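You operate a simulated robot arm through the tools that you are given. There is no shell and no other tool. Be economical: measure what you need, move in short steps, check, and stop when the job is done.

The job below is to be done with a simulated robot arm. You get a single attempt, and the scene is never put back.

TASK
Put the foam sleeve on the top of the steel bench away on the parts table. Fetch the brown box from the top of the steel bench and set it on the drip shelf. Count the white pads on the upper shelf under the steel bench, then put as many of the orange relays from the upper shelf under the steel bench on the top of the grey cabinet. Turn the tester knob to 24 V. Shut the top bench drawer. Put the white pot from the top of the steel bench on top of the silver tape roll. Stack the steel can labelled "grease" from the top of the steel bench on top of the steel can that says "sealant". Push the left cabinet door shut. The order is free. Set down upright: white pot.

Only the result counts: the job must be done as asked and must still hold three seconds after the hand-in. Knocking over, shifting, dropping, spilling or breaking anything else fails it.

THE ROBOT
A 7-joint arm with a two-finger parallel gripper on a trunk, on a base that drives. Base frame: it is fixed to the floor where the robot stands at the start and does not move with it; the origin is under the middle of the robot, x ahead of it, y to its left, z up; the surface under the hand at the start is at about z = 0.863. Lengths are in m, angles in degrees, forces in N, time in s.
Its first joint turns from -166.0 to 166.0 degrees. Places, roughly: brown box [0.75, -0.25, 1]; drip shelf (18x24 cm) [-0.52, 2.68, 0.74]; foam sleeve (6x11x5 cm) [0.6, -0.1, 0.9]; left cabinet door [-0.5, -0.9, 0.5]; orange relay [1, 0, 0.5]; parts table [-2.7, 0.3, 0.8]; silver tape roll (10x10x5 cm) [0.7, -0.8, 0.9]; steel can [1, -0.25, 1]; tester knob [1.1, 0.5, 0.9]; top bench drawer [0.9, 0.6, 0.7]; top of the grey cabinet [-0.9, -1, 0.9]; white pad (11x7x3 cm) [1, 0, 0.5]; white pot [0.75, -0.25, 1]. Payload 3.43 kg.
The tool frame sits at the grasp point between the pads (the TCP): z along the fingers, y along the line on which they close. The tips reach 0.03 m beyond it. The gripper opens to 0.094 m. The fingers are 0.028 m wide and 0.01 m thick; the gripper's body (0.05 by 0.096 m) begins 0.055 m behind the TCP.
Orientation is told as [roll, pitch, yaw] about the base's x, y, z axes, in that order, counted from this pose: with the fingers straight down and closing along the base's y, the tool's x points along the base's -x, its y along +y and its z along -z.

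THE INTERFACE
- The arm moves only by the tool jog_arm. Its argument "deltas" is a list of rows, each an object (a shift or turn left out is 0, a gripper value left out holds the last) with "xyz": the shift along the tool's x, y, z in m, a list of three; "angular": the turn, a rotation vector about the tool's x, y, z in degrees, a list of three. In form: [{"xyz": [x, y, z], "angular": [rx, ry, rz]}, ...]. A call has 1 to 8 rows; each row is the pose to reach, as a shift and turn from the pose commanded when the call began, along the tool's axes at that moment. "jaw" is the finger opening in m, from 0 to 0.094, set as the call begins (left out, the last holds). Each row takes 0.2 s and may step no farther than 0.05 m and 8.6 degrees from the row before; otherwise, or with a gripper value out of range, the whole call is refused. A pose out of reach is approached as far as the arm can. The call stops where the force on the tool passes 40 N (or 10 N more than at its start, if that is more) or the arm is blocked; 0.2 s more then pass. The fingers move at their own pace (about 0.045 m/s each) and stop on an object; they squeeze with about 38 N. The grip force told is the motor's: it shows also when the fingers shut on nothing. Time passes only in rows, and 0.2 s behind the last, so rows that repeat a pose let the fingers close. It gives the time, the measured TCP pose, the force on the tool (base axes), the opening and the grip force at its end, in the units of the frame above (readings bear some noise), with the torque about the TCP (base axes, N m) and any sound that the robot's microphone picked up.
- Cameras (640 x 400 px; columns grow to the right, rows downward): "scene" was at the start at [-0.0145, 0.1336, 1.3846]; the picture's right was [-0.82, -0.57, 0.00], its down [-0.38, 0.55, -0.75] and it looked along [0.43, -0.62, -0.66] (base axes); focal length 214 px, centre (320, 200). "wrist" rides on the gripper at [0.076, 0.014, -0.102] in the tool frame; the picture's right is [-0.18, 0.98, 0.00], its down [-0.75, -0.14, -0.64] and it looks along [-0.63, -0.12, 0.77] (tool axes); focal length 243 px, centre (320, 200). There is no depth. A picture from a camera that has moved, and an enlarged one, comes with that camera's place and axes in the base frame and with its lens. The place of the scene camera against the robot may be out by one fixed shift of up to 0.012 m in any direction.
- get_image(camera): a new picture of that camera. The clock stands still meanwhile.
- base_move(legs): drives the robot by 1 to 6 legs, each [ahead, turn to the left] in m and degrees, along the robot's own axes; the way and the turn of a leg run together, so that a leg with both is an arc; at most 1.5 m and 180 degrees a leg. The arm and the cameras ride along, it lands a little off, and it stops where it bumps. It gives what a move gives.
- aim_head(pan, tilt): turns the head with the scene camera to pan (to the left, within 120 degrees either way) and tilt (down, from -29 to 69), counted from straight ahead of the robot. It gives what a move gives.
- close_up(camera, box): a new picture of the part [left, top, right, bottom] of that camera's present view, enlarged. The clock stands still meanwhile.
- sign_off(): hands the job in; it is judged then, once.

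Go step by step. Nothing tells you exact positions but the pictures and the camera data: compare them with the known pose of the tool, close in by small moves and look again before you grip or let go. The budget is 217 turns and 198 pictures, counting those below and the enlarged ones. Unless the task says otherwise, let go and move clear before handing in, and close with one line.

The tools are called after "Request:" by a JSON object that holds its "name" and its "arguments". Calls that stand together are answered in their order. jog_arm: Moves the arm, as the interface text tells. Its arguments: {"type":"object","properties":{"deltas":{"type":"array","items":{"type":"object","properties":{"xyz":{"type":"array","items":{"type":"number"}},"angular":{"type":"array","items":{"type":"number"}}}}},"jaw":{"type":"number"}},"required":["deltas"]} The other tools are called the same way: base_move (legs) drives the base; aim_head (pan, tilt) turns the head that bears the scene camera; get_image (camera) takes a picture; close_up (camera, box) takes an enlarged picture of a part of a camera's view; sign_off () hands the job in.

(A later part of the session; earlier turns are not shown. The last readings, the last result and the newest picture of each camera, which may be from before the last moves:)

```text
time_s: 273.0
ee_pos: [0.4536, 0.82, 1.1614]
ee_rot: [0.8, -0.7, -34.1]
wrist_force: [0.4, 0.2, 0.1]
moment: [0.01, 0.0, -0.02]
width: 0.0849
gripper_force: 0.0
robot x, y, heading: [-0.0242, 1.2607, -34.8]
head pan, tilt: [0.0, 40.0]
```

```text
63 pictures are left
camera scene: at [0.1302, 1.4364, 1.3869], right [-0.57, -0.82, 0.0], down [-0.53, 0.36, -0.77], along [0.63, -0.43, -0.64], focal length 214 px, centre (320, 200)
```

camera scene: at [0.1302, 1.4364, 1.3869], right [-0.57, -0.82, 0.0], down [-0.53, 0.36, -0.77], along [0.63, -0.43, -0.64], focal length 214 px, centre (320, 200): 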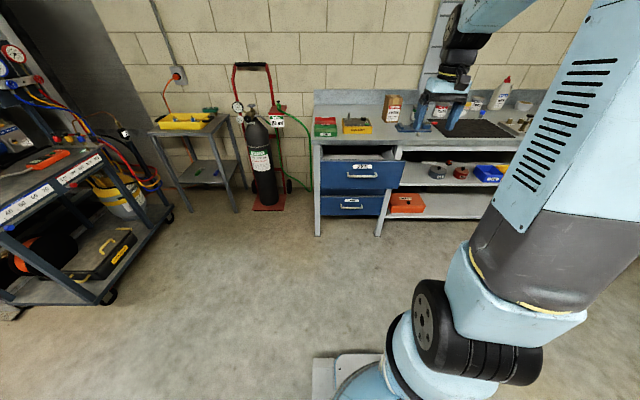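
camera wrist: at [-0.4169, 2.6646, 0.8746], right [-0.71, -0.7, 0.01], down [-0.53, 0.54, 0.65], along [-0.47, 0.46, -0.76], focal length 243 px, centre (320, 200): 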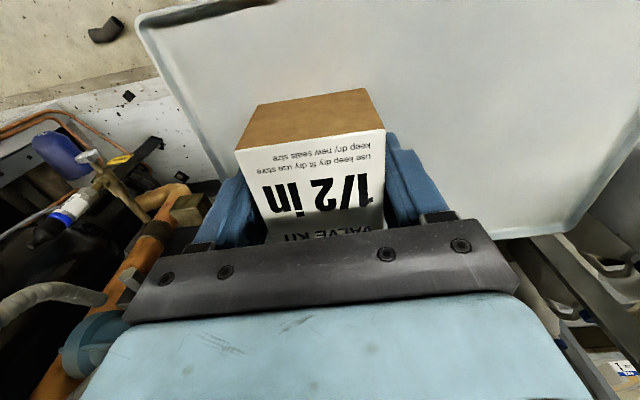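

The top drawer's front is at about n 0.31, centred at u 1.02. I'll move in, pitch the closed gripper forward and lower it in front of the drawer.

Request:
{"name": "base_move", "arguments": {"legs": [[0.22, 0]]}}

Request:
{"name": "jog_arm", "arguments": {"deltas": [{"xyz": [0, 0.011, 0.046], "angular": [0, -7, 0]}, {"xyz": [0, 0.022, 0.092], "angular": [0, -14, 0]}, {"xyz": [0, 0.033, 0.138], "angular": [0, -21, 0]}, {"xyz": [0, 0.044, 0.184], "angular": [0, -28, 0]}, {"xyz": [0, 0.055, 0.23], "angular": [0, -35, 0]}, {"xyz": [0, 0.066, 0.276], "angular": [0, -42, 0]}, {"xyz": [0, 0.077, 0.322], "angular": [0, -49, 0]}, {"xyz": [0, 0.088, 0.368], "angular": [0, -56, 0]}], "jaw": 0.0}}

Request:
{"name": "get_image", "arguments": {"camera": "wrist"}}

Request:
{"name": "get_image", "arguments": {"camera": "scene"}}

```text
time_s: 274.8
ee_pos: [0.6408, 0.6953, 1.1619]
ee_rot: [0.8, -0.7, -34.0]
wrist_force: [-0.2, -0.1, -0.1]
moment: [0.01, 0.0, -0.02]
width: 0.0852
gripper_force: 0.1
robot x, y, heading: [0.164, 1.1344, -34.5]
head pan, tilt: [0.0, 40.0]
```

```text
time_s: 276.6
ee_pos: [0.7165, 0.7533, 0.7856]
ee_rot: [1.3, -56.6, -35.2]
wrist_force: [0.7, 0.6, 0.1]
moment: [0.0, -0.03, 0.03]
width: 0.0
gripper_force: 32.9
out of reach, approached as far as the arm can: row 6, 7, 8
robot x, y, heading: [0.1606, 1.1345, -34.2]
head pan, tilt: [0.0, 40.0]
```

```text
62 pictures are left
camera wrist: at [0.6184, 0.8365, 0.7793], right [0.63, 0.76, 0.17], down [-0.19, -0.06, 0.98], along [0.75, -0.65, 0.11], focal length 243 px, centre (320, 200)
```

wrist: 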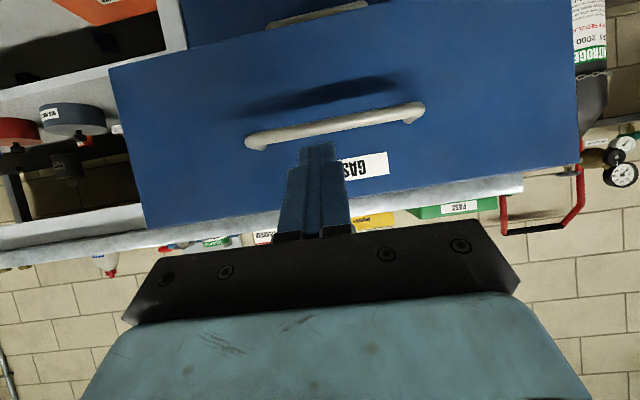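

```text
61 pictures are left
camera scene: at [0.3151, 1.3095, 1.3868], right [-0.56, -0.83, 0.0], down [-0.53, 0.36, -0.77], along [0.63, -0.43, -0.64], focal length 214 px, centre (320, 200)
```

scene: 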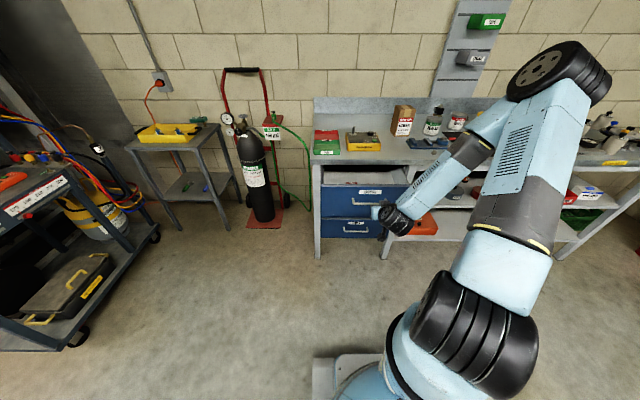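

Request:
{"name": "jog_arm", "arguments": {"deltas": [{"xyz": [-0.018, 0, 0.044]}, {"xyz": [-0.036, 0, 0.088]}, {"xyz": [-0.057, 0, 0.122]}, {"xyz": [-0.078, 0, 0.154]}]}}

Request:
{"name": "get_image", "arguments": {"camera": "scene"}}

```text
time_s: 277.6
ee_pos: [0.8575, 0.6559, 0.7677]
ee_rot: [1.2, -56.8, -34.8]
wrist_force: [2.6, -1.3, 3.2]
moment: [-0.05, -0.05, 0.05]
width: 0.0
gripper_force: 32.9
robot x, y, heading: [0.1598, 1.1376, -34.5]
head pan, tilt: [0.0, 40.0]
```

```text
60 pictures are left
camera scene: at [0.3149, 1.3095, 1.3868], right [-0.56, -0.83, 0.0], down [-0.53, 0.36, -0.77], along [0.63, -0.43, -0.64], focal length 214 px, centre (320, 200)
```

scene: 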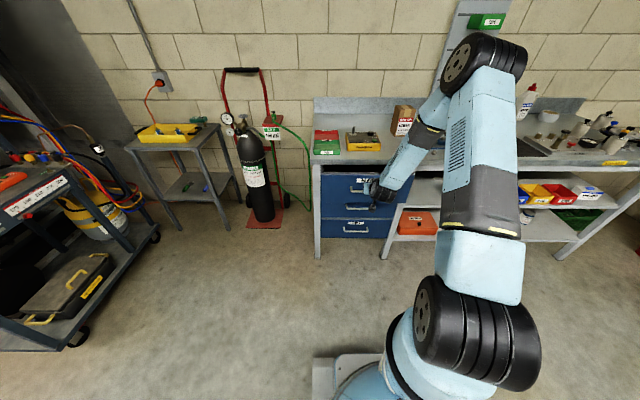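

The drawer is sliding in. I'll push on until it seats.

Request:
{"name": "jog_arm", "arguments": {"deltas": [{"xyz": [-0.019, 0, 0.029]}, {"xyz": [-0.036, 0, 0.054]}, {"xyz": [-0.05, 0, 0.075]}, {"xyz": [-0.06, 0, 0.092]}]}}

Request:
{"name": "close_up", "arguments": {"camera": "scene", "box": [290, 110, 450, 270]}}

```text
time_s: 278.6
ee_pos: [0.9431, 0.601, 0.7673]
ee_rot: [1.2, -56.1, -35.0]
wrist_force: [-21.8, 14.7, 10.6]
moment: [-0.21, -0.15, -0.06]
width: 0.0
gripper_force: 33.2
robot x, y, heading: [0.1641, 1.1339, -34.4]
head pan, tilt: [0.0, 40.0]
stopped in row 4: the force on the tool passed its limit at 66 N (the readings are from after the stop); the commanded pose is now the measured one
```

```text
2.50 times, centred on (370, 190) of scene
camera zoom: at [0.3136, 1.3106, 1.3868], right [-0.56, -0.83, 0.0], down [-0.53, 0.36, -0.77], along [0.63, -0.43, -0.64], focal length 536 px, centre (195, 225)
```

zoom: 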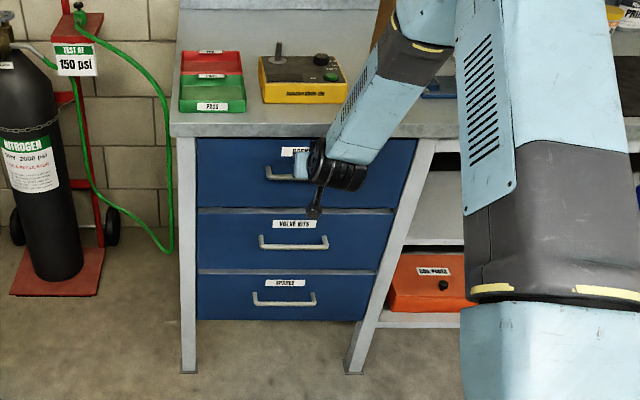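

The drawer is shut. Now I'll withdraw, raise and return the gripper to vertical to look at the tester.

Request:
{"name": "jog_arm", "arguments": {"deltas": [{"xyz": [0.027, 0, -0.042]}, {"xyz": [0.055, 0, -0.0835]}, {"xyz": [0.0825, 0, -0.125]}, {"xyz": [0.045, 0, -0.15], "angular": [0, 7, 0]}, {"xyz": [0.0073, 0, -0.1746], "angular": [0, 14, 0]}, {"xyz": [-0.03, 0, -0.1994], "angular": [0, 21, 0]}, {"xyz": [-0.068, 0, -0.2242], "angular": [0, 28, 0]}, {"xyz": [-0.105, 0, -0.249], "angular": [0, 35, 0]}]}}

Request:
{"name": "jog_arm", "arguments": {"deltas": [{"xyz": [-0.018, 0, -0.046], "angular": [0, 7, 0]}, {"xyz": [-0.036, 0, -0.092], "angular": [0, 14, 0]}, {"xyz": [-0.054, 0, -0.135], "angular": [0, 20.5, 0]}], "jaw": 0.06}}

Request:
{"name": "base_move", "arguments": {"legs": [[0.12, 0]]}}

Request:
{"name": "get_image", "arguments": {"camera": "wrist"}}

```text
time_s: 280.4
ee_pos: [0.8222, 0.6799, 0.993]
ee_rot: [0.7, -21.2, -34.2]
wrist_force: [0.8, 0.5, -0.2]
moment: [0.0, 0.03, 0.0]
width: 0.0
gripper_force: 33.5
robot x, y, heading: [0.1569, 1.1344, -34.3]
head pan, tilt: [0.0, 40.0]
```

```text
time_s: 281.2
ee_pos: [0.82, 0.6788, 1.1365]
ee_rot: [0.7, -0.7, -34.0]
wrist_force: [0.5, 0.3, 0.6]
moment: [0.01, 0.0, -0.01]
width: 0.06
gripper_force: 0.0
robot x, y, heading: [0.1657, 1.1335, -34.4]
head pan, tilt: [0.0, 40.0]
```

```text
time_s: 282.4
ee_pos: [0.919, 0.6109, 1.137]
ee_rot: [0.7, -0.9, -34.0]
wrist_force: [0.0, 0.4, 0.3]
moment: [-0.01, -0.03, 0.01]
width: 0.0597
gripper_force: 0.0
robot x, y, heading: [0.26, 1.0667, -34.2]
head pan, tilt: [0.0, 40.0]
```

```text
58 pictures are left
camera wrist: at [0.8618, 0.6646, 1.2387], right [0.7, 0.71, 0.01], down [0.53, -0.54, 0.65], along [0.47, -0.45, -0.76], focal length 243 px, centre (320, 200)
```

wrist: 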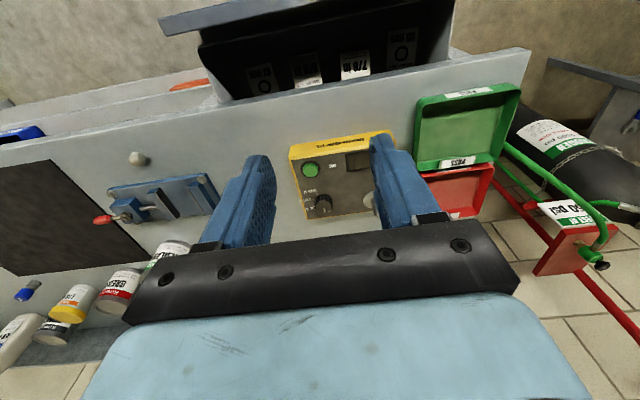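

The drawer seems open again; the fingers may have caught the handle when I withdrew. I'll check with the head camera.

Request:
{"name": "get_image", "arguments": {"camera": "scene"}}

Request:
{"name": "close_up", "arguments": {"camera": "wrist", "box": [270, 120, 410, 230]}}

```text
57 pictures are left
camera scene: at [0.4144, 1.2416, 1.3868], right [-0.56, -0.83, 0.0], down [-0.53, 0.36, -0.77], along [0.63, -0.43, -0.64], focal length 214 px, centre (320, 200)
```

scene: 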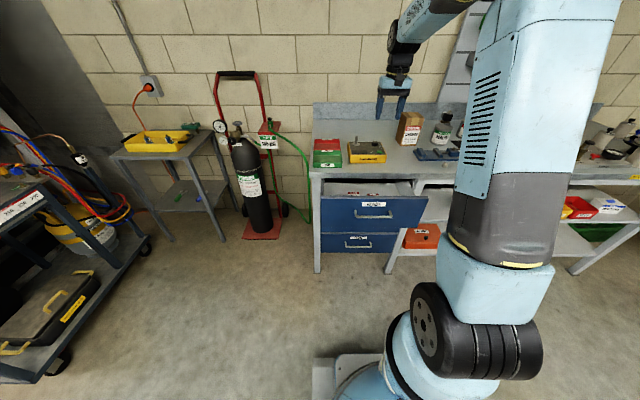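

```text
3.64 times, centred on (340, 175) of wrist
camera zoom: at [0.8618, 0.6646, 1.2387], right [0.7, 0.71, 0.01], down [0.53, -0.54, 0.65], along [0.47, -0.45, -0.76], focal length 882 px, centre (247, 291)
```

zoom: 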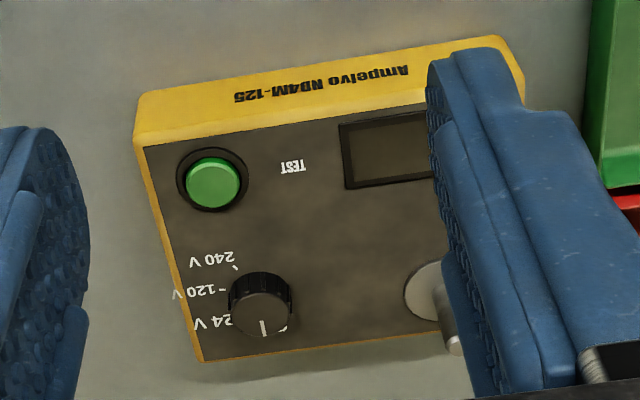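

Request:
{"name": "close_up", "arguments": {"camera": "scene", "box": [335, 130, 400, 172]}}

Request:
{"name": "jog_arm", "arguments": {"deltas": [{"xyz": [0.03, -0.03, 0.03]}, {"xyz": [0.04, -0.03, 0.06]}], "jaw": 0.094}}

Request:
{"name": "close_up", "arguments": {"camera": "wrist", "box": [260, 140, 420, 240]}}

```text
9.52 times, centred on (368, 151) of scene
camera zoom: at [0.4144, 1.2416, 1.3868], right [-0.56, -0.83, 0.0], down [-0.53, 0.36, -0.77], along [0.63, -0.43, -0.64], focal length 2043 px, centre (-132, 667)
```

zoom: 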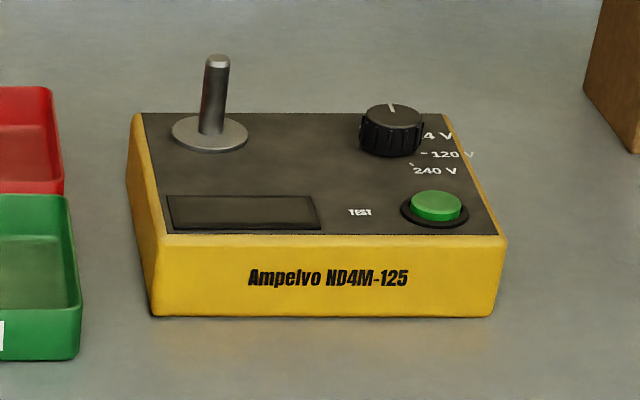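

```text
refused: row 1 steps farther than a row can; nothing moved
```

```text
4.00 times, centred on (340, 190) of wrist
camera zoom: at [0.8618, 0.6646, 1.2387], right [0.7, 0.71, 0.01], down [0.53, -0.54, 0.65], along [0.47, -0.45, -0.76], focal length 970 px, centre (240, 240)
```

zoom: 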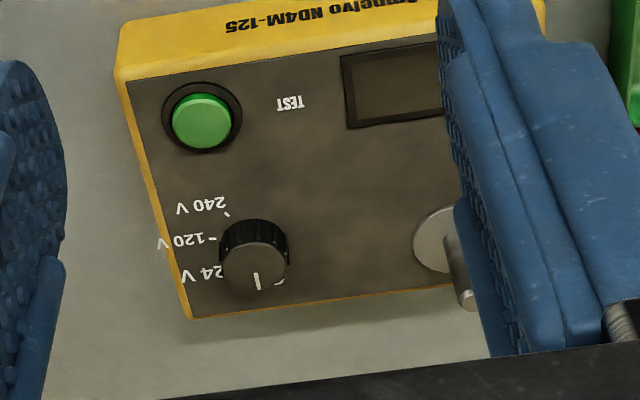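

Request:
{"name": "jog_arm", "arguments": {"deltas": [{"xyz": [-0.045, -0.006, 0.006]}, {"xyz": [-0.09, -0.012, 0.012]}, {"xyz": [-0.135, -0.018, 0.018]}, {"xyz": [-0.18, -0.024, 0.024]}, {"xyz": [-0.22, -0.03, 0.03]}], "jaw": 0.06}}

Request:
{"name": "get_image", "arguments": {"camera": "wrist"}}

```text
time_s: 283.6
ee_pos: [1.0847, 0.4633, 1.1104]
ee_rot: [0.6, -0.7, -34.1]
wrist_force: [-1.0, 0.9, 0.8]
moment: [-0.04, 0.0, -0.01]
width: 0.0601
gripper_force: 0.0
robot x, y, heading: [0.2624, 1.0682, -34.4]
head pan, tilt: [0.0, 40.0]
```

```text
53 pictures are left
camera wrist: at [1.0276, 0.5174, 1.2126], right [0.7, 0.71, 0.01], down [0.53, -0.54, 0.65], along [0.47, -0.45, -0.76], focal length 243 px, centre (320, 200)
```

wrist: 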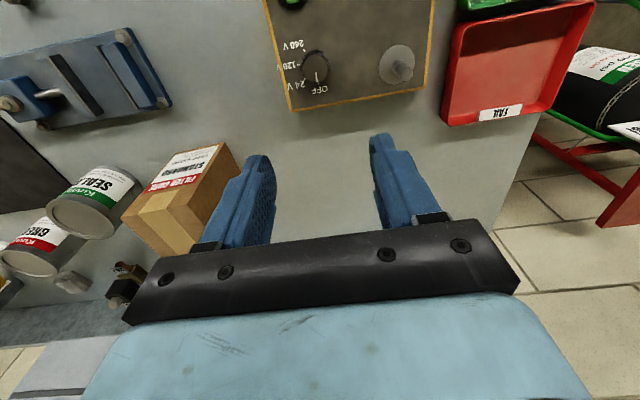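

Request:
{"name": "close_up", "arguments": {"camera": "wrist", "box": [275, 30, 371, 105]}}

```text
5.33 times, centred on (323, 68) of wrist
camera zoom: at [1.0276, 0.5174, 1.2126], right [0.7, 0.71, 0.01], down [0.53, -0.54, 0.65], along [0.47, -0.45, -0.76], focal length 1294 px, centre (304, 907)
```

zoom: 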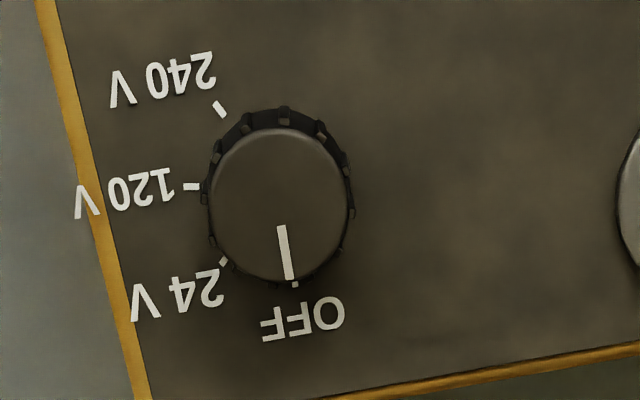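

Now the dial is readable: the pointer is at OFF, and 24 V is about 48° clockwise. The knob's centre is about (1.067, 0.471). I'll move over it and descend.

Request:
{"name": "jog_arm", "arguments": {"deltas": [{"xyz": [0.018, -0.003, 0.035]}, {"xyz": [0.018, -0.003, 0.08]}, {"xyz": [0.018, -0.003, 0.12]}], "jaw": 0.06}}

Request:
{"name": "get_image", "arguments": {"camera": "wrist"}}

Request:
{"name": "close_up", "arguments": {"camera": "scene", "box": [335, 100, 415, 172]}}

```text
time_s: 284.4
ee_pos: [1.0719, 0.468, 0.9893]
ee_rot: [0.7, -0.8, -34.0]
wrist_force: [-0.1, -0.7, 1.0]
moment: [0.0, -0.02, 0.02]
width: 0.0598
gripper_force: 0.0
robot x, y, heading: [0.2621, 1.0712, -34.4]
head pan, tilt: [0.0, 40.0]
```

```text
51 pictures are left
camera wrist: at [1.0139, 0.5221, 1.0925], right [0.7, 0.71, 0.01], down [0.53, -0.54, 0.65], along [0.47, -0.45, -0.76], focal length 243 px, centre (320, 200)
```

wrist: 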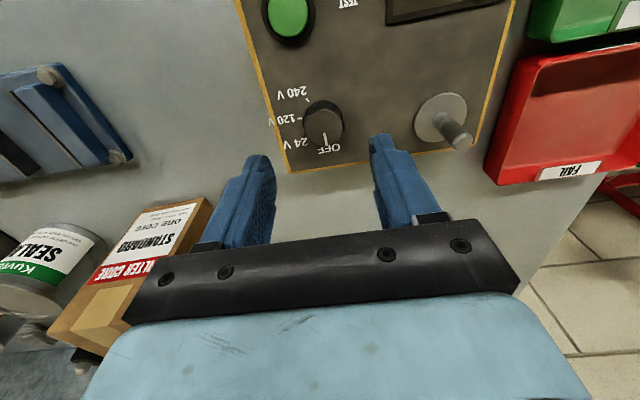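

```text
5.56 times, centred on (375, 136) of scene
camera zoom: at [0.4145, 1.2415, 1.3868], right [-0.56, -0.83, 0.0], down [-0.53, 0.36, -0.77], along [0.63, -0.43, -0.64], focal length 1192 px, centre (14, 556)
```

zoom: 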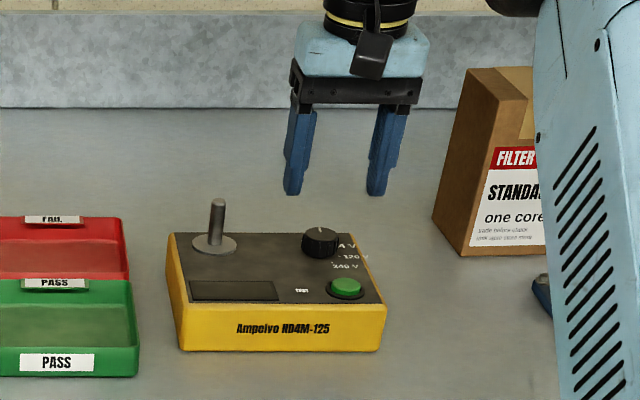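

Request:
{"name": "jog_arm", "arguments": {"deltas": [{"xyz": [0.005, 0, 0.02]}, {"xyz": [0.005, 0, 0.038]}, {"xyz": [0.005, 0, 0.046]}]}}

Request:
{"name": "get_image", "arguments": {"camera": "wrist"}}

Request:
{"name": "close_up", "arguments": {"camera": "scene", "box": [335, 100, 415, 172]}}

```text
time_s: 285.2
ee_pos: [1.0676, 0.4733, 0.9435]
ee_rot: [0.7, -0.7, -33.9]
wrist_force: [-0.2, -0.3, -0.5]
moment: [0.02, 0.0, 0.05]
width: 0.0599
gripper_force: 0.0
robot x, y, heading: [0.2626, 1.0727, -34.3]
head pan, tilt: [0.0, 40.0]
```

```text
49 pictures are left
camera wrist: at [1.0105, 0.526, 1.0457], right [0.7, 0.71, 0.01], down [0.53, -0.54, 0.65], along [0.47, -0.45, -0.76], focal length 243 px, centre (320, 200)
```

wrist: 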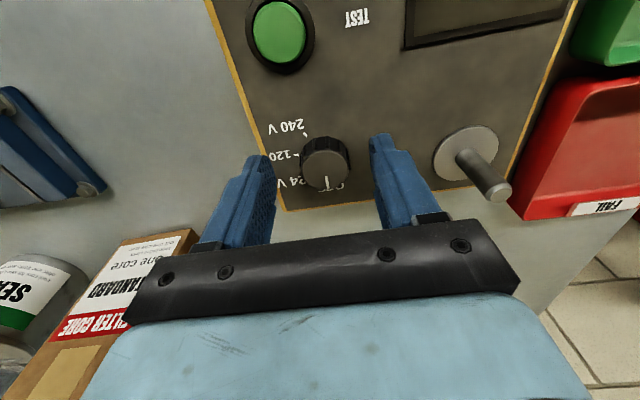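

```text
5.56 times, centred on (375, 136) of scene
camera zoom: at [0.4147, 1.2414, 1.3868], right [-0.56, -0.83, 0.0], down [-0.53, 0.36, -0.77], along [0.63, -0.43, -0.64], focal length 1192 px, centre (14, 556)
```

zoom: 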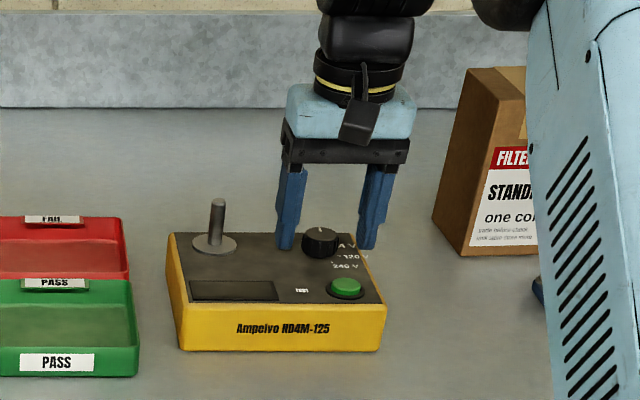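

Request:
{"name": "jog_arm", "arguments": {"deltas": [{"xyz": [0, 0, 0.003]}, {"xyz": [0, 0, 0.003]}, {"xyz": [0, 0, 0.003]}, {"xyz": [0, 0, 0.003]}], "jaw": 0.01}}

Request:
{"name": "jog_arm", "arguments": {"deltas": [{"angular": [0, 0, 8]}, {"angular": [0, 0, 16]}, {"angular": [0, 0, 24]}, {"angular": [0, 0, 32]}, {"angular": [0, 0, 40]}, {"angular": [0, 0, 48]}]}}

Request:
{"name": "get_image", "arguments": {"camera": "wrist"}}

```text
time_s: 286.2
ee_pos: [1.0691, 0.4756, 0.9402]
ee_rot: [0.8, -0.9, -33.9]
wrist_force: [9.4, 13.5, -0.3]
moment: [0.38, -0.62, 0.04]
width: 0.0293
gripper_force: 45.1
robot x, y, heading: [0.264, 1.0697, -34.4]
head pan, tilt: [0.0, 40.0]
```

```text
time_s: 287.6
ee_pos: [1.0712, 0.4753, 0.9412]
ee_rot: [1.0, -0.1, -82.1]
wrist_force: [37.0, 15.2, 6.5]
moment: [-0.54, -1.24, 0.1]
width: 0.0292
gripper_force: 44.3
robot x, y, heading: [0.2615, 1.0664, -34.4]
head pan, tilt: [0.0, 40.0]
```

```text
47 pictures are left
camera wrist: at [1.0715, 0.5523, 1.0438], right [1.0, -0.05, 0.02], down [-0.05, -0.77, 0.64], along [-0.01, -0.64, -0.77], focal length 243 px, centre (320, 200)
```

wrist: 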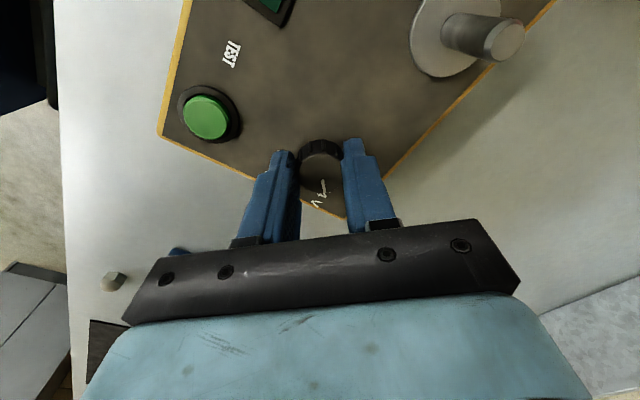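

The gripper turned 48° with the knob. I'll release, rise and check the pointer.

Request:
{"name": "jog_arm", "arguments": {"deltas": [{"xyz": [0, 0, 0]}, {"xyz": [0, 0, 0]}, {"xyz": [0, 0, 0]}], "jaw": 0.06}}

Request:
{"name": "jog_arm", "arguments": {"deltas": [{"xyz": [0, 0, -0.04]}, {"xyz": [0, 0, -0.085]}, {"xyz": [0, 0, -0.13], "angular": [0, 0, -8]}, {"xyz": [0, 0, -0.17], "angular": [0, 0, -16]}, {"xyz": [0, 0, -0.17], "angular": [0, 0, -24]}, {"xyz": [0, 0, -0.17], "angular": [0, 0, -32]}, {"xyz": [0, 0, -0.17], "angular": [0, 0, -40]}, {"xyz": [0, 0, -0.17], "angular": [0, 0, -48]}]}}

Request:
{"name": "close_up", "arguments": {"camera": "wrist", "box": [265, 50, 375, 135]}}

```text
time_s: 288.4
ee_pos: [1.0672, 0.4742, 0.9407]
ee_rot: [1.0, 0.0, -82.1]
wrist_force: [0.1, -0.5, -0.7]
moment: [0.0, 0.01, 0.04]
width: 0.0596
gripper_force: 0.0
robot x, y, heading: [0.2597, 1.0672, -34.4]
head pan, tilt: [0.0, 40.0]
```

```text
time_s: 290.2
ee_pos: [1.0651, 0.473, 1.1088]
ee_rot: [0.7, -0.9, -34.0]
wrist_force: [-0.5, 0.0, 0.4]
moment: [0.0, -0.01, -0.02]
width: 0.0601
gripper_force: 0.0
robot x, y, heading: [0.2648, 1.0693, -34.2]
head pan, tilt: [0.0, 40.0]
```

```text
4.71 times, centred on (320, 92) of wrist
camera zoom: at [1.0076, 0.5265, 1.2117], right [0.7, 0.71, 0.01], down [0.54, -0.54, 0.65], along [0.47, -0.45, -0.76], focal length 1142 px, centre (320, 706)
```

zoom: 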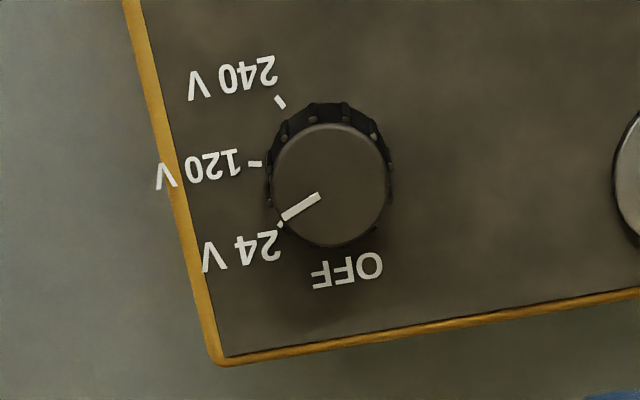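

The pointer went about 12° past the 24 V tick. I'll regrip in the same orientation and turn back about 12°.

Request:
{"name": "jog_arm", "arguments": {"deltas": [{"xyz": [-0.003, 0, 0], "angular": [0, 0, 8]}, {"xyz": [-0.003, 0, 0.02], "angular": [0, 0, 16]}, {"xyz": [-0.003, 0, 0.05], "angular": [0, 0, 24]}, {"xyz": [-0.003, 0, 0.08], "angular": [0, 0, 32]}, {"xyz": [-0.003, 0, 0.11], "angular": [0, 0, 40]}, {"xyz": [-0.003, 0, 0.13], "angular": [0, 0, 48]}, {"xyz": [-0.003, 0, 0.15], "angular": [0, 0, 48]}, {"xyz": [-0.003, 0, 0.168], "angular": [0, 0, 48]}]}}

Request:
{"name": "jog_arm", "arguments": {"deltas": [{"xyz": [0, 0, 0]}, {"xyz": [0, 0, 0]}, {"xyz": [0, 0, 0]}, {"xyz": [0, 0, 0]}], "jaw": 0.01}}

Request:
{"name": "jog_arm", "arguments": {"deltas": [{"angular": [0, 0, -6]}, {"angular": [0, 0, -12]}, {"angular": [0, 0, -12]}]}}

Request:
{"name": "jog_arm", "arguments": {"deltas": [{"xyz": [0, 0, 0]}, {"xyz": [0, 0, 0]}, {"xyz": [0, 0, 0]}, {"xyz": [0, 0, -0.04]}, {"xyz": [0, 0, -0.08]}, {"xyz": [0, 0, -0.125]}, {"xyz": [0, 0, -0.168]}], "jaw": 0.06}}

Request:
{"name": "jog_arm", "arguments": {"deltas": [{"angular": [0, 0, -8]}, {"angular": [0, 0, -16]}, {"angular": [0, 0, -24]}, {"angular": [0, 0, -32]}, {"angular": [0, 0, -36]}]}}

Request:
{"name": "close_up", "arguments": {"camera": "wrist", "box": [265, 50, 375, 135]}}

```text
time_s: 292.0
ee_pos: [1.071, 0.4722, 0.9404]
ee_rot: [1.1, 0.0, -82.1]
wrist_force: [-0.4, 0.8, -0.4]
moment: [-0.01, -0.01, 0.0]
width: 0.0602
gripper_force: 0.0
robot x, y, heading: [0.2635, 1.0682, -34.5]
head pan, tilt: [0.0, 40.0]
```

```text
time_s: 293.0
ee_pos: [1.0707, 0.4722, 0.939]
ee_rot: [1.0, 0.0, -82.0]
wrist_force: [4.4, 0.1, -0.8]
moment: [-0.16, -0.23, -0.01]
width: 0.0292
gripper_force: 45.3
robot x, y, heading: [0.2629, 1.0726, -34.5]
head pan, tilt: [0.0, 40.0]
```

```text
time_s: 293.8
ee_pos: [1.0712, 0.4733, 0.9397]
ee_rot: [1.0, -0.2, -69.9]
wrist_force: [7.6, 4.3, -5.9]
moment: [0.57, -0.06, -0.03]
width: 0.0292
gripper_force: 44.8
robot x, y, heading: [0.2623, 1.0698, -34.4]
head pan, tilt: [0.0, 40.0]
```

```text
time_s: 295.4
ee_pos: [1.0665, 0.4725, 1.1084]
ee_rot: [1.0, -0.2, -70.1]
wrist_force: [0.0, -0.5, 0.0]
moment: [-0.01, -0.02, 0.02]
width: 0.0601
gripper_force: 0.0
robot x, y, heading: [0.2602, 1.0696, -34.6]
head pan, tilt: [0.0, 40.0]
```

```text
time_s: 296.6
ee_pos: [1.0668, 0.4712, 1.1097]
ee_rot: [0.6, -0.8, -33.9]
wrist_force: [-0.8, 0.0, -0.3]
moment: [-0.02, -0.03, 0.0]
width: 0.0601
gripper_force: 0.2
robot x, y, heading: [0.2641, 1.0673, -34.4]
head pan, tilt: [0.0, 40.0]
```

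```text
4.71 times, centred on (320, 92) of wrist
camera zoom: at [1.01, 0.525, 1.2123], right [0.7, 0.71, 0.01], down [0.54, -0.54, 0.65], along [0.47, -0.45, -0.76], focal length 1142 px, centre (320, 706)
```

zoom: 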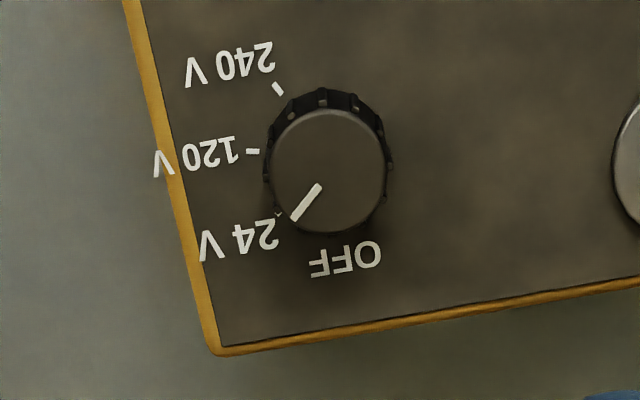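

The pointer is now within a few degrees of 24 V, so the knob is done. Next I'll redo the drawer, this time pushing beside the handle rather than behind it.

Request:
{"name": "base_move", "arguments": {"legs": [[-0.42, 0]]}}

Request:
{"name": "jog_arm", "arguments": {"deltas": [{"xyz": [0, 0.023, 0.04], "angular": [0, -7, 0]}, {"xyz": [0, 0.046, 0.08], "angular": [0, -14, 0]}, {"xyz": [0, 0.069, 0.12], "angular": [0, -21, 0]}, {"xyz": [0, 0.092, 0.16], "angular": [0, -28, 0]}, {"xyz": [0, 0.115, 0.2], "angular": [0, -35, 0]}, {"xyz": [0, 0.138, 0.24], "angular": [0, -42, 0]}, {"xyz": [0, 0.161, 0.28], "angular": [0, -49, 0]}, {"xyz": [0, 0.184, 0.325], "angular": [0, -56, 0]}], "jaw": 0.0}}

Request:
{"name": "get_image", "arguments": {"camera": "wrist"}}

```text
time_s: 299.3
ee_pos: [0.7102, 0.7109, 1.1094]
ee_rot: [0.7, -0.8, -34.4]
wrist_force: [0.1, 0.7, 0.6]
moment: [-0.02, 0.02, 0.01]
width: 0.0599
gripper_force: 0.1
robot x, y, heading: [-0.0918, 1.3103, -34.8]
head pan, tilt: [0.0, 40.0]
```

```text
refused: row 8 steps farther than a row can; nothing moved
```

```text
44 pictures are left
camera wrist: at [0.6523, 0.7647, 1.2123], right [0.71, 0.71, 0.01], down [0.53, -0.54, 0.65], along [0.47, -0.45, -0.76], focal length 243 px, centre (320, 200)
```

wrist: 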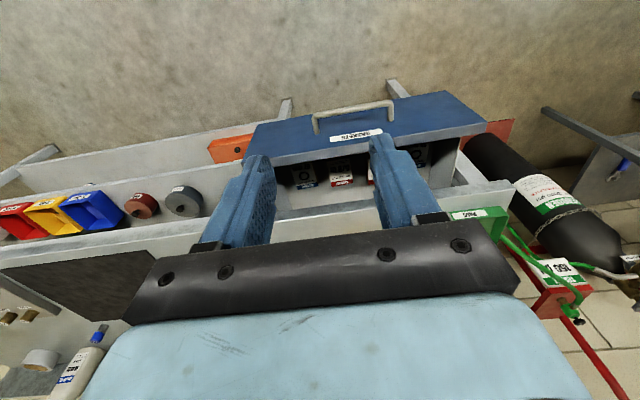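

Request:
{"name": "jog_arm", "arguments": {"deltas": [{"xyz": [0, -0.008, 0.04], "angular": [0, -7, 0]}, {"xyz": [0, -0.016, 0.08], "angular": [0, -14, 0]}, {"xyz": [0, -0.024, 0.12], "angular": [0, -21, 0]}, {"xyz": [0, -0.032, 0.16], "angular": [0, -28, 0]}, {"xyz": [0, -0.04, 0.2], "angular": [0, -35, 0]}, {"xyz": [0, -0.048, 0.24], "angular": [0, -42, 0]}, {"xyz": [0, -0.056, 0.285], "angular": [0, -49, 0]}, {"xyz": [0, -0.063, 0.33], "angular": [0, -56, 0]}], "jaw": 0.0}}

Request:
{"name": "get_image", "arguments": {"camera": "wrist"}}

```text
time_s: 301.1
ee_pos: [0.6813, 0.6591, 0.7797]
ee_rot: [1.2, -56.9, -35.3]
wrist_force: [0.4, -0.1, 0.7]
moment: [0.02, 0.01, 0.01]
width: 0.0
gripper_force: 32.7
robot x, y, heading: [-0.0909, 1.3111, -34.9]
head pan, tilt: [0.0, 40.0]
```

```text
43 pictures are left
camera wrist: at [0.5831, 0.7432, 0.7734], right [0.64, 0.75, 0.17], down [-0.19, -0.05, 0.98], along [0.75, -0.66, 0.11], focal length 243 px, centre (320, 200)
```

wrist: 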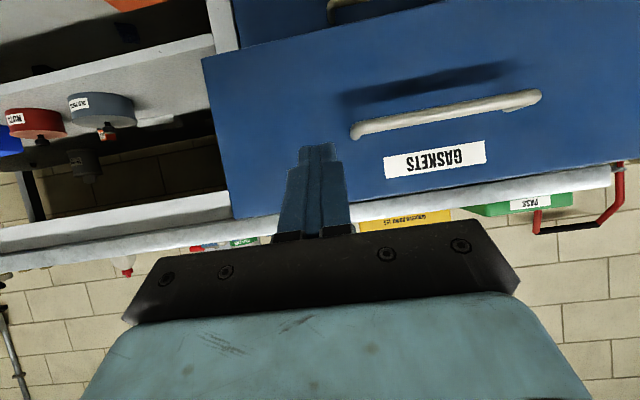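

Request:
{"name": "jog_arm", "arguments": {"deltas": [{"xyz": [0.0255, 0, -0.036]}, {"xyz": [0.055, 0, -0.072]}, {"xyz": [0.08, 0, -0.11]}, {"xyz": [0.095, 0, -0.13]}]}}

Request:
{"name": "base_move", "arguments": {"legs": [[0.22, 0]]}}

Request:
{"name": "jog_arm", "arguments": {"deltas": [{"xyz": [-0.024, 0, 0.036]}, {"xyz": [-0.048, 0, 0.073]}, {"xyz": [-0.073, 0, 0.11]}, {"xyz": [-0.097, 0, 0.147]}]}}

Request:
{"name": "get_image", "arguments": {"camera": "scene"}}

```text
time_s: 302.1
ee_pos: [0.5455, 0.7521, 0.7715]
ee_rot: [1.2, -56.8, -35.5]
wrist_force: [0.1, 0.0, -0.9]
moment: [-0.02, 0.0, -0.01]
width: 0.0
gripper_force: 33.1
robot x, y, heading: [-0.0957, 1.311, -34.7]
head pan, tilt: [0.0, 40.0]
```

```text
time_s: 303.8
ee_pos: [0.7303, 0.6254, 0.7723]
ee_rot: [1.1, -56.8, -35.4]
wrist_force: [0.1, 0.4, 0.5]
moment: [-0.02, -0.02, 0.0]
width: 0.0
gripper_force: 33.5
robot x, y, heading: [0.0914, 1.1818, -34.6]
head pan, tilt: [0.0, 40.0]
```

```text
time_s: 304.8
ee_pos: [0.8767, 0.5239, 0.7748]
ee_rot: [1.2, -56.7, -35.3]
wrist_force: [-0.4, -0.4, 0.5]
moment: [0.05, 0.05, 0.01]
width: 0.0
gripper_force: 32.9
robot x, y, heading: [0.0925, 1.186, -34.8]
head pan, tilt: [0.0, 40.0]
```

```text
42 pictures are left
camera scene: at [0.2446, 1.3572, 1.3868], right [-0.57, -0.82, 0.0], down [-0.53, 0.37, -0.77], along [0.63, -0.44, -0.64], focal length 214 px, centre (320, 200)
```

scene: 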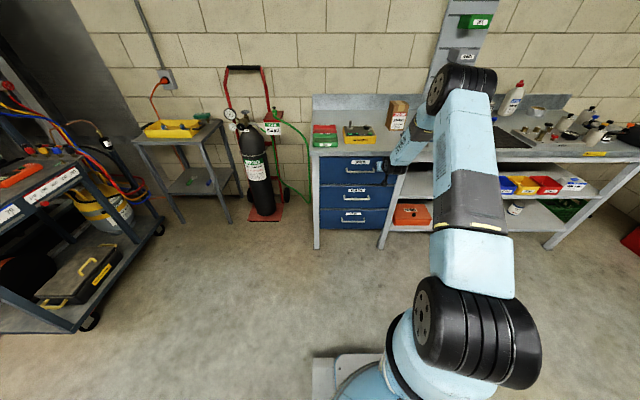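

Request:
{"name": "jog_arm", "arguments": {"deltas": [{"xyz": [-0.006, 0, 0.008]}, {"xyz": [-0.011, 0, 0.017]}, {"xyz": [-0.017, 0, 0.025]}, {"xyz": [-0.022, 0, 0.034]}]}}

Request:
{"name": "jog_arm", "arguments": {"deltas": [{"xyz": [0.024, 0, -0.036]}, {"xyz": [0.048, 0, -0.073]}, {"xyz": [0.073, 0, -0.11]}, {"xyz": [0.097, 0, -0.147]}]}}

Request:
{"name": "close_up", "arguments": {"camera": "scene", "box": [290, 120, 420, 260]}}

```text
time_s: 305.4
ee_pos: [0.8854, 0.5182, 0.7735]
ee_rot: [1.1, -56.4, -35.3]
wrist_force: [-22.4, 17.6, 12.3]
moment: [-0.24, -0.13, 0.02]
width: 0.0001
gripper_force: 32.7
robot x, y, heading: [0.0916, 1.1863, -34.7]
head pan, tilt: [0.0, 40.0]
stopped in row 2: the force on the tool passed its limit at 61 N (the readings are from after the stop); the commanded pose is now the measured one
```

```text
time_s: 306.4
ee_pos: [0.7407, 0.6179, 0.7712]
ee_rot: [1.2, -56.3, -35.4]
wrist_force: [0.9, -0.4, -0.5]
moment: [-0.02, -0.03, 0.02]
width: 0.0002
gripper_force: 33.6
robot x, y, heading: [0.0917, 1.1863, -34.7]
head pan, tilt: [0.0, 40.0]
```

```text
2.86 times, centred on (355, 190) of scene
camera zoom: at [0.2451, 1.3569, 1.3868], right [-0.57, -0.82, 0.0], down [-0.53, 0.37, -0.77], along [0.63, -0.44, -0.64], focal length 613 px, centre (220, 229)
```

zoom: 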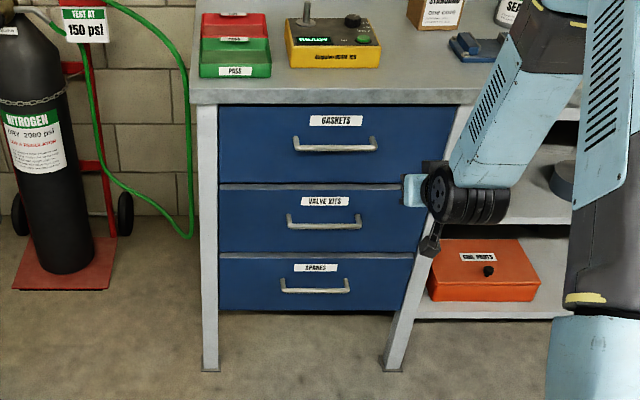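

The drawer is shut and the tester display is lit. I'll restore the gripper to vertical and go for the grease can.

Request:
{"name": "jog_arm", "arguments": {"deltas": [{"xyz": [-0.039, 0, -0.026], "angular": [0, 7, 0]}, {"xyz": [-0.079, 0, -0.052], "angular": [0, 14, 0]}, {"xyz": [-0.118, 0, -0.078], "angular": [0, 21, 0]}, {"xyz": [-0.158, 0, -0.104], "angular": [0, 28, 0]}, {"xyz": [-0.198, 0, -0.13], "angular": [0, 35, 0]}, {"xyz": [-0.238, 0, -0.156], "angular": [0, 42, 0]}, {"xyz": [-0.278, 0, -0.182], "angular": [0, 49, 0]}, {"xyz": [-0.318, 0, -0.208], "angular": [0, 55.5, 0]}]}}

Request:
{"name": "base_move", "arguments": {"legs": [[0, -30], [0, -29]]}}

Request:
{"name": "base_move", "arguments": {"legs": [[0.62, 0], [0, 30]]}}

Request:
{"name": "base_move", "arguments": {"legs": [[0, 29]]}}

Request:
{"name": "get_image", "arguments": {"camera": "wrist"}}

```text
time_s: 308.2
ee_pos: [0.7405, 0.6105, 1.1545]
ee_rot: [0.6, -1.0, -34.4]
wrist_force: [-0.1, -0.1, 0.7]
moment: [0.01, -0.02, 0.04]
width: 0.0
gripper_force: 33.1
robot x, y, heading: [0.0898, 1.1821, -34.8]
head pan, tilt: [0.0, 40.0]
```

```text
time_s: 311.9
ee_pos: [-0.1049, 0.3441, 1.1553]
ee_rot: [0.6, -1.0, -96.2]
wrist_force: [0.9, 1.2, 0.8]
moment: [-0.02, 0.06, -0.02]
width: 0.0
gripper_force: 33.0
robot x, y, heading: [0.1655, 1.1772, -94.6]
head pan, tilt: [0.0, 40.0]
```

```text
time_s: 317.1
ee_pos: [0.3005, -0.3151, 1.1531]
ee_rot: [0.6, -1.0, -66.1]
wrist_force: [-0.9, -0.4, -0.3]
moment: [0.0, 0.03, 0.01]
width: 0.0001
gripper_force: 33.2
robot x, y, heading: [0.0789, 0.5265, -64.5]
head pan, tilt: [0.0, 40.0]
```

```text
time_s: 319.1
ee_pos: [0.6816, -0.1038, 1.1543]
ee_rot: [0.6, -1.1, -37.0]
wrist_force: [0.4, 0.5, 0.7]
moment: [0.0, -0.01, -0.02]
width: 0.0001
gripper_force: 32.7
robot x, y, heading: [0.0567, 0.4964, -36.0]
head pan, tilt: [0.0, 40.0]
```

```text
40 pictures are left
camera wrist: at [0.6274, -0.0466, 1.257], right [0.74, 0.67, 0.01], down [0.5, -0.56, 0.65], along [0.45, -0.47, -0.76], focal length 243 px, centre (320, 200)
```

wrist: 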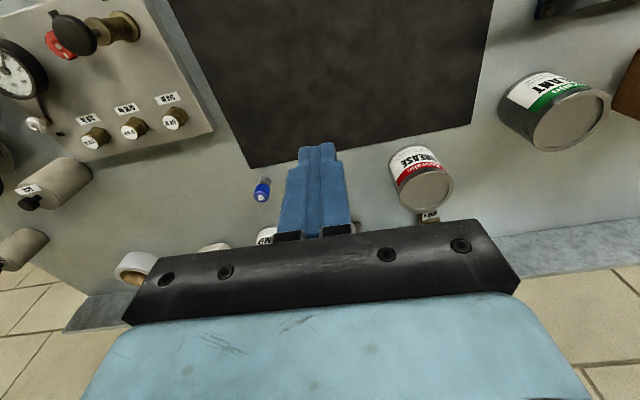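

Request:
{"name": "jog_arm", "arguments": {"deltas": [{"xyz": [-0.035, 0.03, 0], "angular": [0, 0, -1]}, {"xyz": [-0.07, 0.06, 0], "angular": [0, 0, -2]}, {"xyz": [-0.105, 0.09, 0], "angular": [0, 0, -3]}, {"xyz": [-0.13, 0.122, 0], "angular": [0, 0, -3]}], "jaw": 0.094}}

Request:
{"name": "get_image", "arguments": {"camera": "wrist"}}

Request:
{"name": "aim_head", "arguments": {"pan": 0, "tilt": 40}}

Request:
{"name": "close_up", "arguments": {"camera": "scene", "box": [240, 70, 420, 190]}}

```text
time_s: 320.1
ee_pos: [0.8601, -0.0843, 1.1601]
ee_rot: [0.5, -1.1, -33.9]
wrist_force: [0.1, 0.2, 0.5]
moment: [0.04, -0.07, 0.0]
width: 0.0862
gripper_force: 0.1
robot x, y, heading: [0.0594, 0.4936, -35.9]
head pan, tilt: [0.0, 40.0]
```

```text
39 pictures are left
camera wrist: at [0.8018, -0.0311, 1.2618], right [0.7, 0.71, 0.01], down [0.53, -0.54, 0.65], along [0.47, -0.45, -0.76], focal length 243 px, centre (320, 200)
```

wrist: 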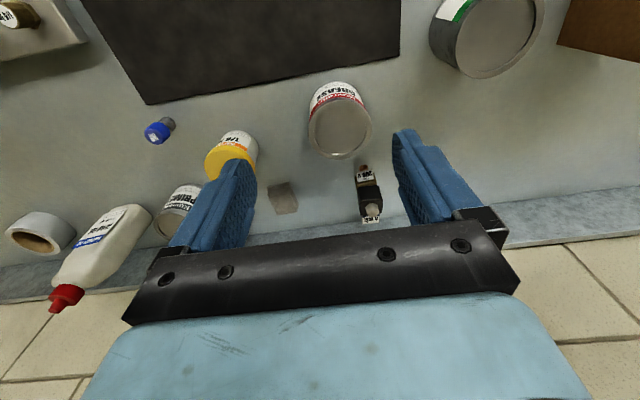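

```text
time_s: 320.7
ee_pos: [0.8593, -0.084, 1.1601]
ee_rot: [0.6, -0.9, -34.0]
wrist_force: [0.3, 0.3, 0.2]
moment: [-0.01, -0.01, 0.01]
width: 0.0939
gripper_force: 0.1
robot x, y, heading: [0.0606, 0.4968, -36.1]
head pan, tilt: [0.0, 40.0]
```

```text
3.33 times, centred on (330, 130) of scene
camera zoom: at [0.2156, 0.6638, 1.3868], right [-0.59, -0.81, 0.0], down [-0.52, 0.38, -0.77], along [0.62, -0.45, -0.64], focal length 715 px, centre (287, 433)
```

zoom: 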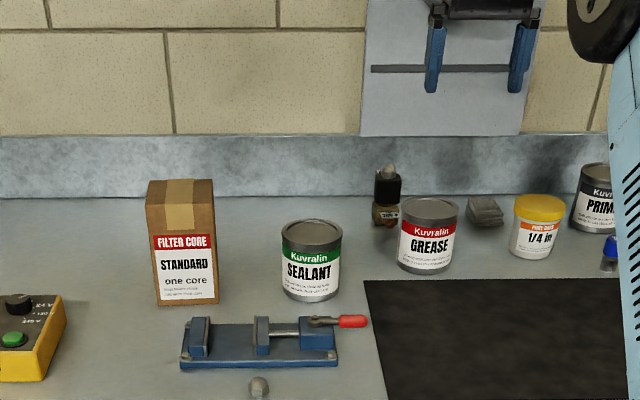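

The grease lid is at about (0.931, -0.112, z 0.932), roughly 9 cm across, so the grasp is tight. I'll go just above it and check the centring.

Request:
{"name": "jog_arm", "arguments": {"deltas": [{"xyz": [-0.03, 0.007, 0.035]}, {"xyz": [-0.06, 0.014, 0.07]}, {"xyz": [-0.075, 0.017, 0.115]}, {"xyz": [-0.075, 0.017, 0.16]}, {"xyz": [-0.075, 0.017, 0.18]}]}}

Request:
{"name": "get_image", "arguments": {"camera": "wrist"}}

Request:
{"name": "close_up", "arguments": {"camera": "scene", "box": [320, 90, 400, 150]}}

```text
time_s: 321.9
ee_pos: [0.9347, -0.1117, 0.9812]
ee_rot: [0.4, -1.3, -34.1]
wrist_force: [1.4, -1.2, 15.0]
moment: [-0.58, 0.48, 0.02]
width: 0.0939
gripper_force: 0.1
robot x, y, heading: [0.0578, 0.4939, -36.1]
head pan, tilt: [0.0, 40.0]
```

```text
37 pictures are left
camera wrist: at [0.8767, -0.0572, 1.0842], right [0.7, 0.71, 0.01], down [0.53, -0.54, 0.66], along [0.47, -0.45, -0.75], focal length 243 px, centre (320, 200)
```

wrist: 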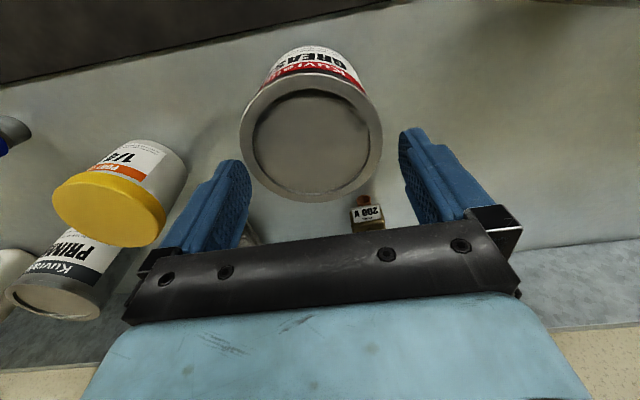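

```text
6.67 times, centred on (360, 120) of scene
camera zoom: at [0.2149, 0.6643, 1.3868], right [-0.59, -0.81, 0.0], down [-0.52, 0.38, -0.77], along [0.62, -0.45, -0.64], focal length 1430 px, centre (53, 733)
```

zoom: 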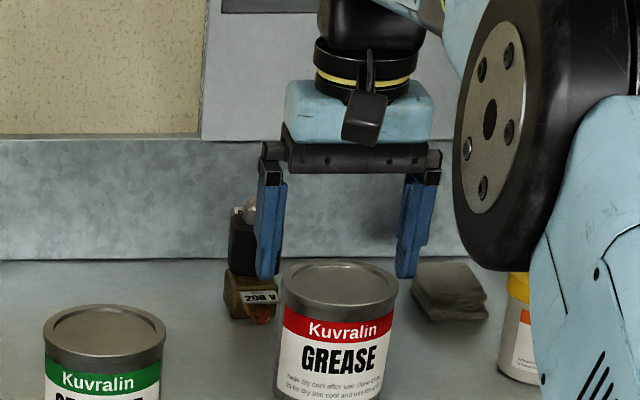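

The right finger touched the rim. I'll lift 2 cm and shift about 1.2 cm back and 5 mm right.

Request:
{"name": "jog_arm", "arguments": {"deltas": [{"xyz": [0, 0, -0.02]}, {"xyz": [0.012, -0.005, -0.02]}, {"xyz": [0.012, -0.005, -0.008]}]}}

Request:
{"name": "get_image", "arguments": {"camera": "wrist"}}

Request:
{"name": "close_up", "arguments": {"camera": "scene", "box": [320, 90, 400, 150]}}

```text
time_s: 322.7
ee_pos: [0.9208, -0.1086, 0.9888]
ee_rot: [0.6, -1.0, -33.9]
wrist_force: [0.9, -0.2, 0.6]
moment: [0.01, 0.0, -0.02]
width: 0.0944
gripper_force: 0.0
robot x, y, heading: [0.0523, 0.4934, -35.9]
head pan, tilt: [0.0, 40.0]
```

```text
35 pictures are left
camera wrist: at [0.8641, -0.0549, 1.0908], right [0.7, 0.71, 0.01], down [0.53, -0.54, 0.65], along [0.47, -0.45, -0.76], focal length 243 px, centre (320, 200)
```

wrist: 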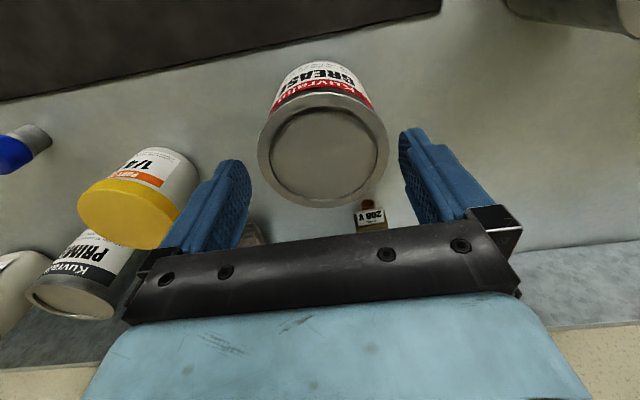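

```text
6.67 times, centred on (360, 120) of scene
camera zoom: at [0.2155, 0.6639, 1.3868], right [-0.59, -0.81, 0.0], down [-0.52, 0.38, -0.77], along [0.62, -0.45, -0.64], focal length 1430 px, centre (53, 733)
```

zoom: 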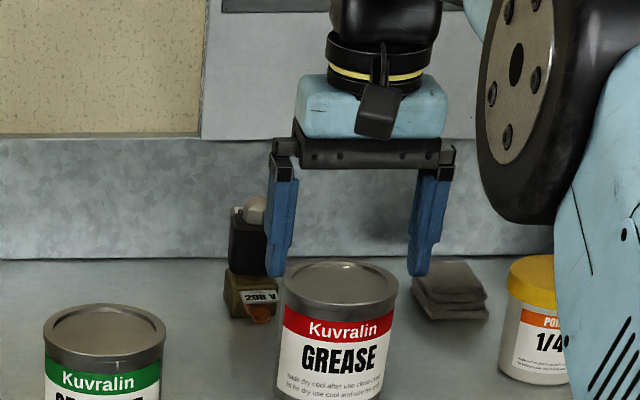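

The can top is near z 0.95 and about 8.6 cm across, and the gripper is centred to within about 3 mm. I'll nudge 2.5 mm left and descend in small guarded steps.

Request:
{"name": "jog_arm", "arguments": {"deltas": [{"xyz": [-0.001, 0.0025, 0.012]}, {"xyz": [-0.001, 0.0025, 0.022]}, {"xyz": [-0.001, 0.0025, 0.03]}, {"xyz": [-0.001, 0.0025, 0.038]}, {"xyz": [-0.001, 0.0025, 0.046]}, {"xyz": [-0.001, 0.0025, 0.054]}, {"xyz": [-0.001, 0.0025, 0.062]}]}}

Request:
{"name": "get_image", "arguments": {"camera": "wrist"}}

```text
time_s: 324.3
ee_pos: [0.9244, -0.1082, 0.9238]
ee_rot: [0.6, -0.9, -34.0]
wrist_force: [-0.1, -0.1, -0.1]
moment: [0.03, -0.01, 0.0]
width: 0.0939
gripper_force: 0.0
robot x, y, heading: [0.0572, 0.493, -36.2]
head pan, tilt: [0.0, 40.0]
```

```text
33 pictures are left
camera wrist: at [0.8678, -0.0537, 1.028], right [0.7, 0.71, 0.01], down [0.53, -0.54, 0.65], along [0.47, -0.45, -0.76], focal length 243 px, centre (320, 200)
```

wrist: 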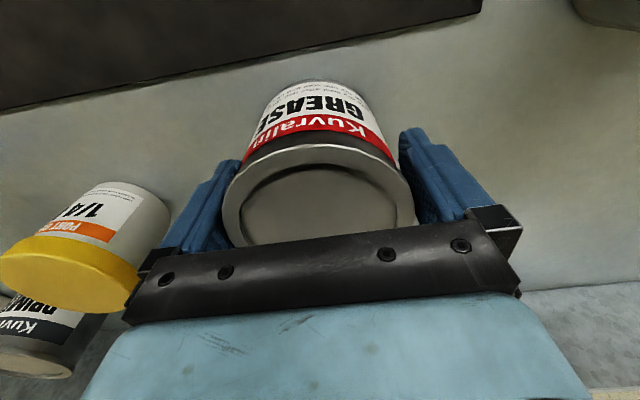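

Request:
{"name": "jog_arm", "arguments": {"deltas": [{"xyz": [0, 0, 0]}, {"xyz": [0, 0, 0]}, {"xyz": [0, 0, 0]}], "jaw": 0.05}}

Request:
{"name": "jog_arm", "arguments": {"deltas": [{"xyz": [0, 0, -0.03]}, {"xyz": [0, 0, -0.075]}, {"xyz": [0, 0, -0.12]}, {"xyz": [0, 0, -0.16]}]}}

Request:
{"name": "jog_arm", "arguments": {"deltas": [{"xyz": [0.025, 0.02, 0]}, {"xyz": [0.05, 0.045, 0]}, {"xyz": [0.06, 0.09, 0]}, {"xyz": [0.06, 0.12, 0]}]}}

Request:
{"name": "get_image", "arguments": {"camera": "wrist"}}

```text
time_s: 325.1
ee_pos: [0.9256, -0.1092, 0.9271]
ee_rot: [0.5, -1.0, -34.1]
wrist_force: [0.2, -1.5, -0.3]
moment: [-0.28, 0.06, 0.03]
width: 0.0876
gripper_force: 38.1
robot x, y, heading: [0.0566, 0.4937, -35.9]
head pan, tilt: [0.0, 40.0]
```

```text
time_s: 326.1
ee_pos: [0.9209, -0.1075, 1.0856]
ee_rot: [0.5, -0.8, -34.0]
wrist_force: [0.3, -0.6, -5.6]
moment: [0.04, 0.01, 0.01]
width: 0.0876
gripper_force: 37.9
robot x, y, heading: [0.0543, 0.4907, -35.9]
head pan, tilt: [0.0, 40.0]
```

```text
time_s: 327.1
ee_pos: [0.94, 0.0252, 1.0851]
ee_rot: [0.5, -1.0, -34.1]
wrist_force: [-0.8, -1.4, -5.1]
moment: [0.03, -0.03, 0.0]
width: 0.0875
gripper_force: 38.0
robot x, y, heading: [0.0567, 0.4919, -36.0]
head pan, tilt: [0.0, 40.0]
```

```text
32 pictures are left
camera wrist: at [0.8825, 0.0789, 1.1873], right [0.7, 0.71, 0.01], down [0.53, -0.54, 0.65], along [0.47, -0.45, -0.76], focal length 243 px, centre (320, 200)
```

wrist: 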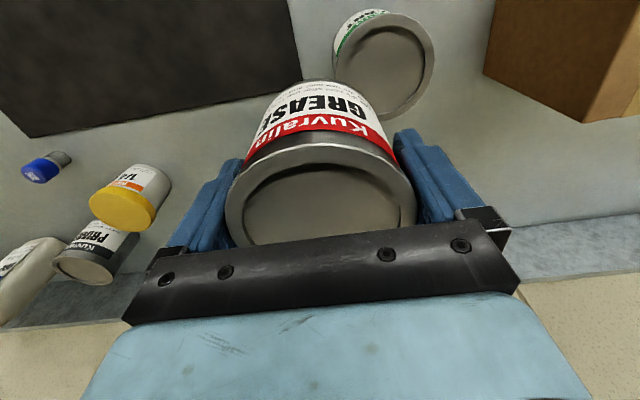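

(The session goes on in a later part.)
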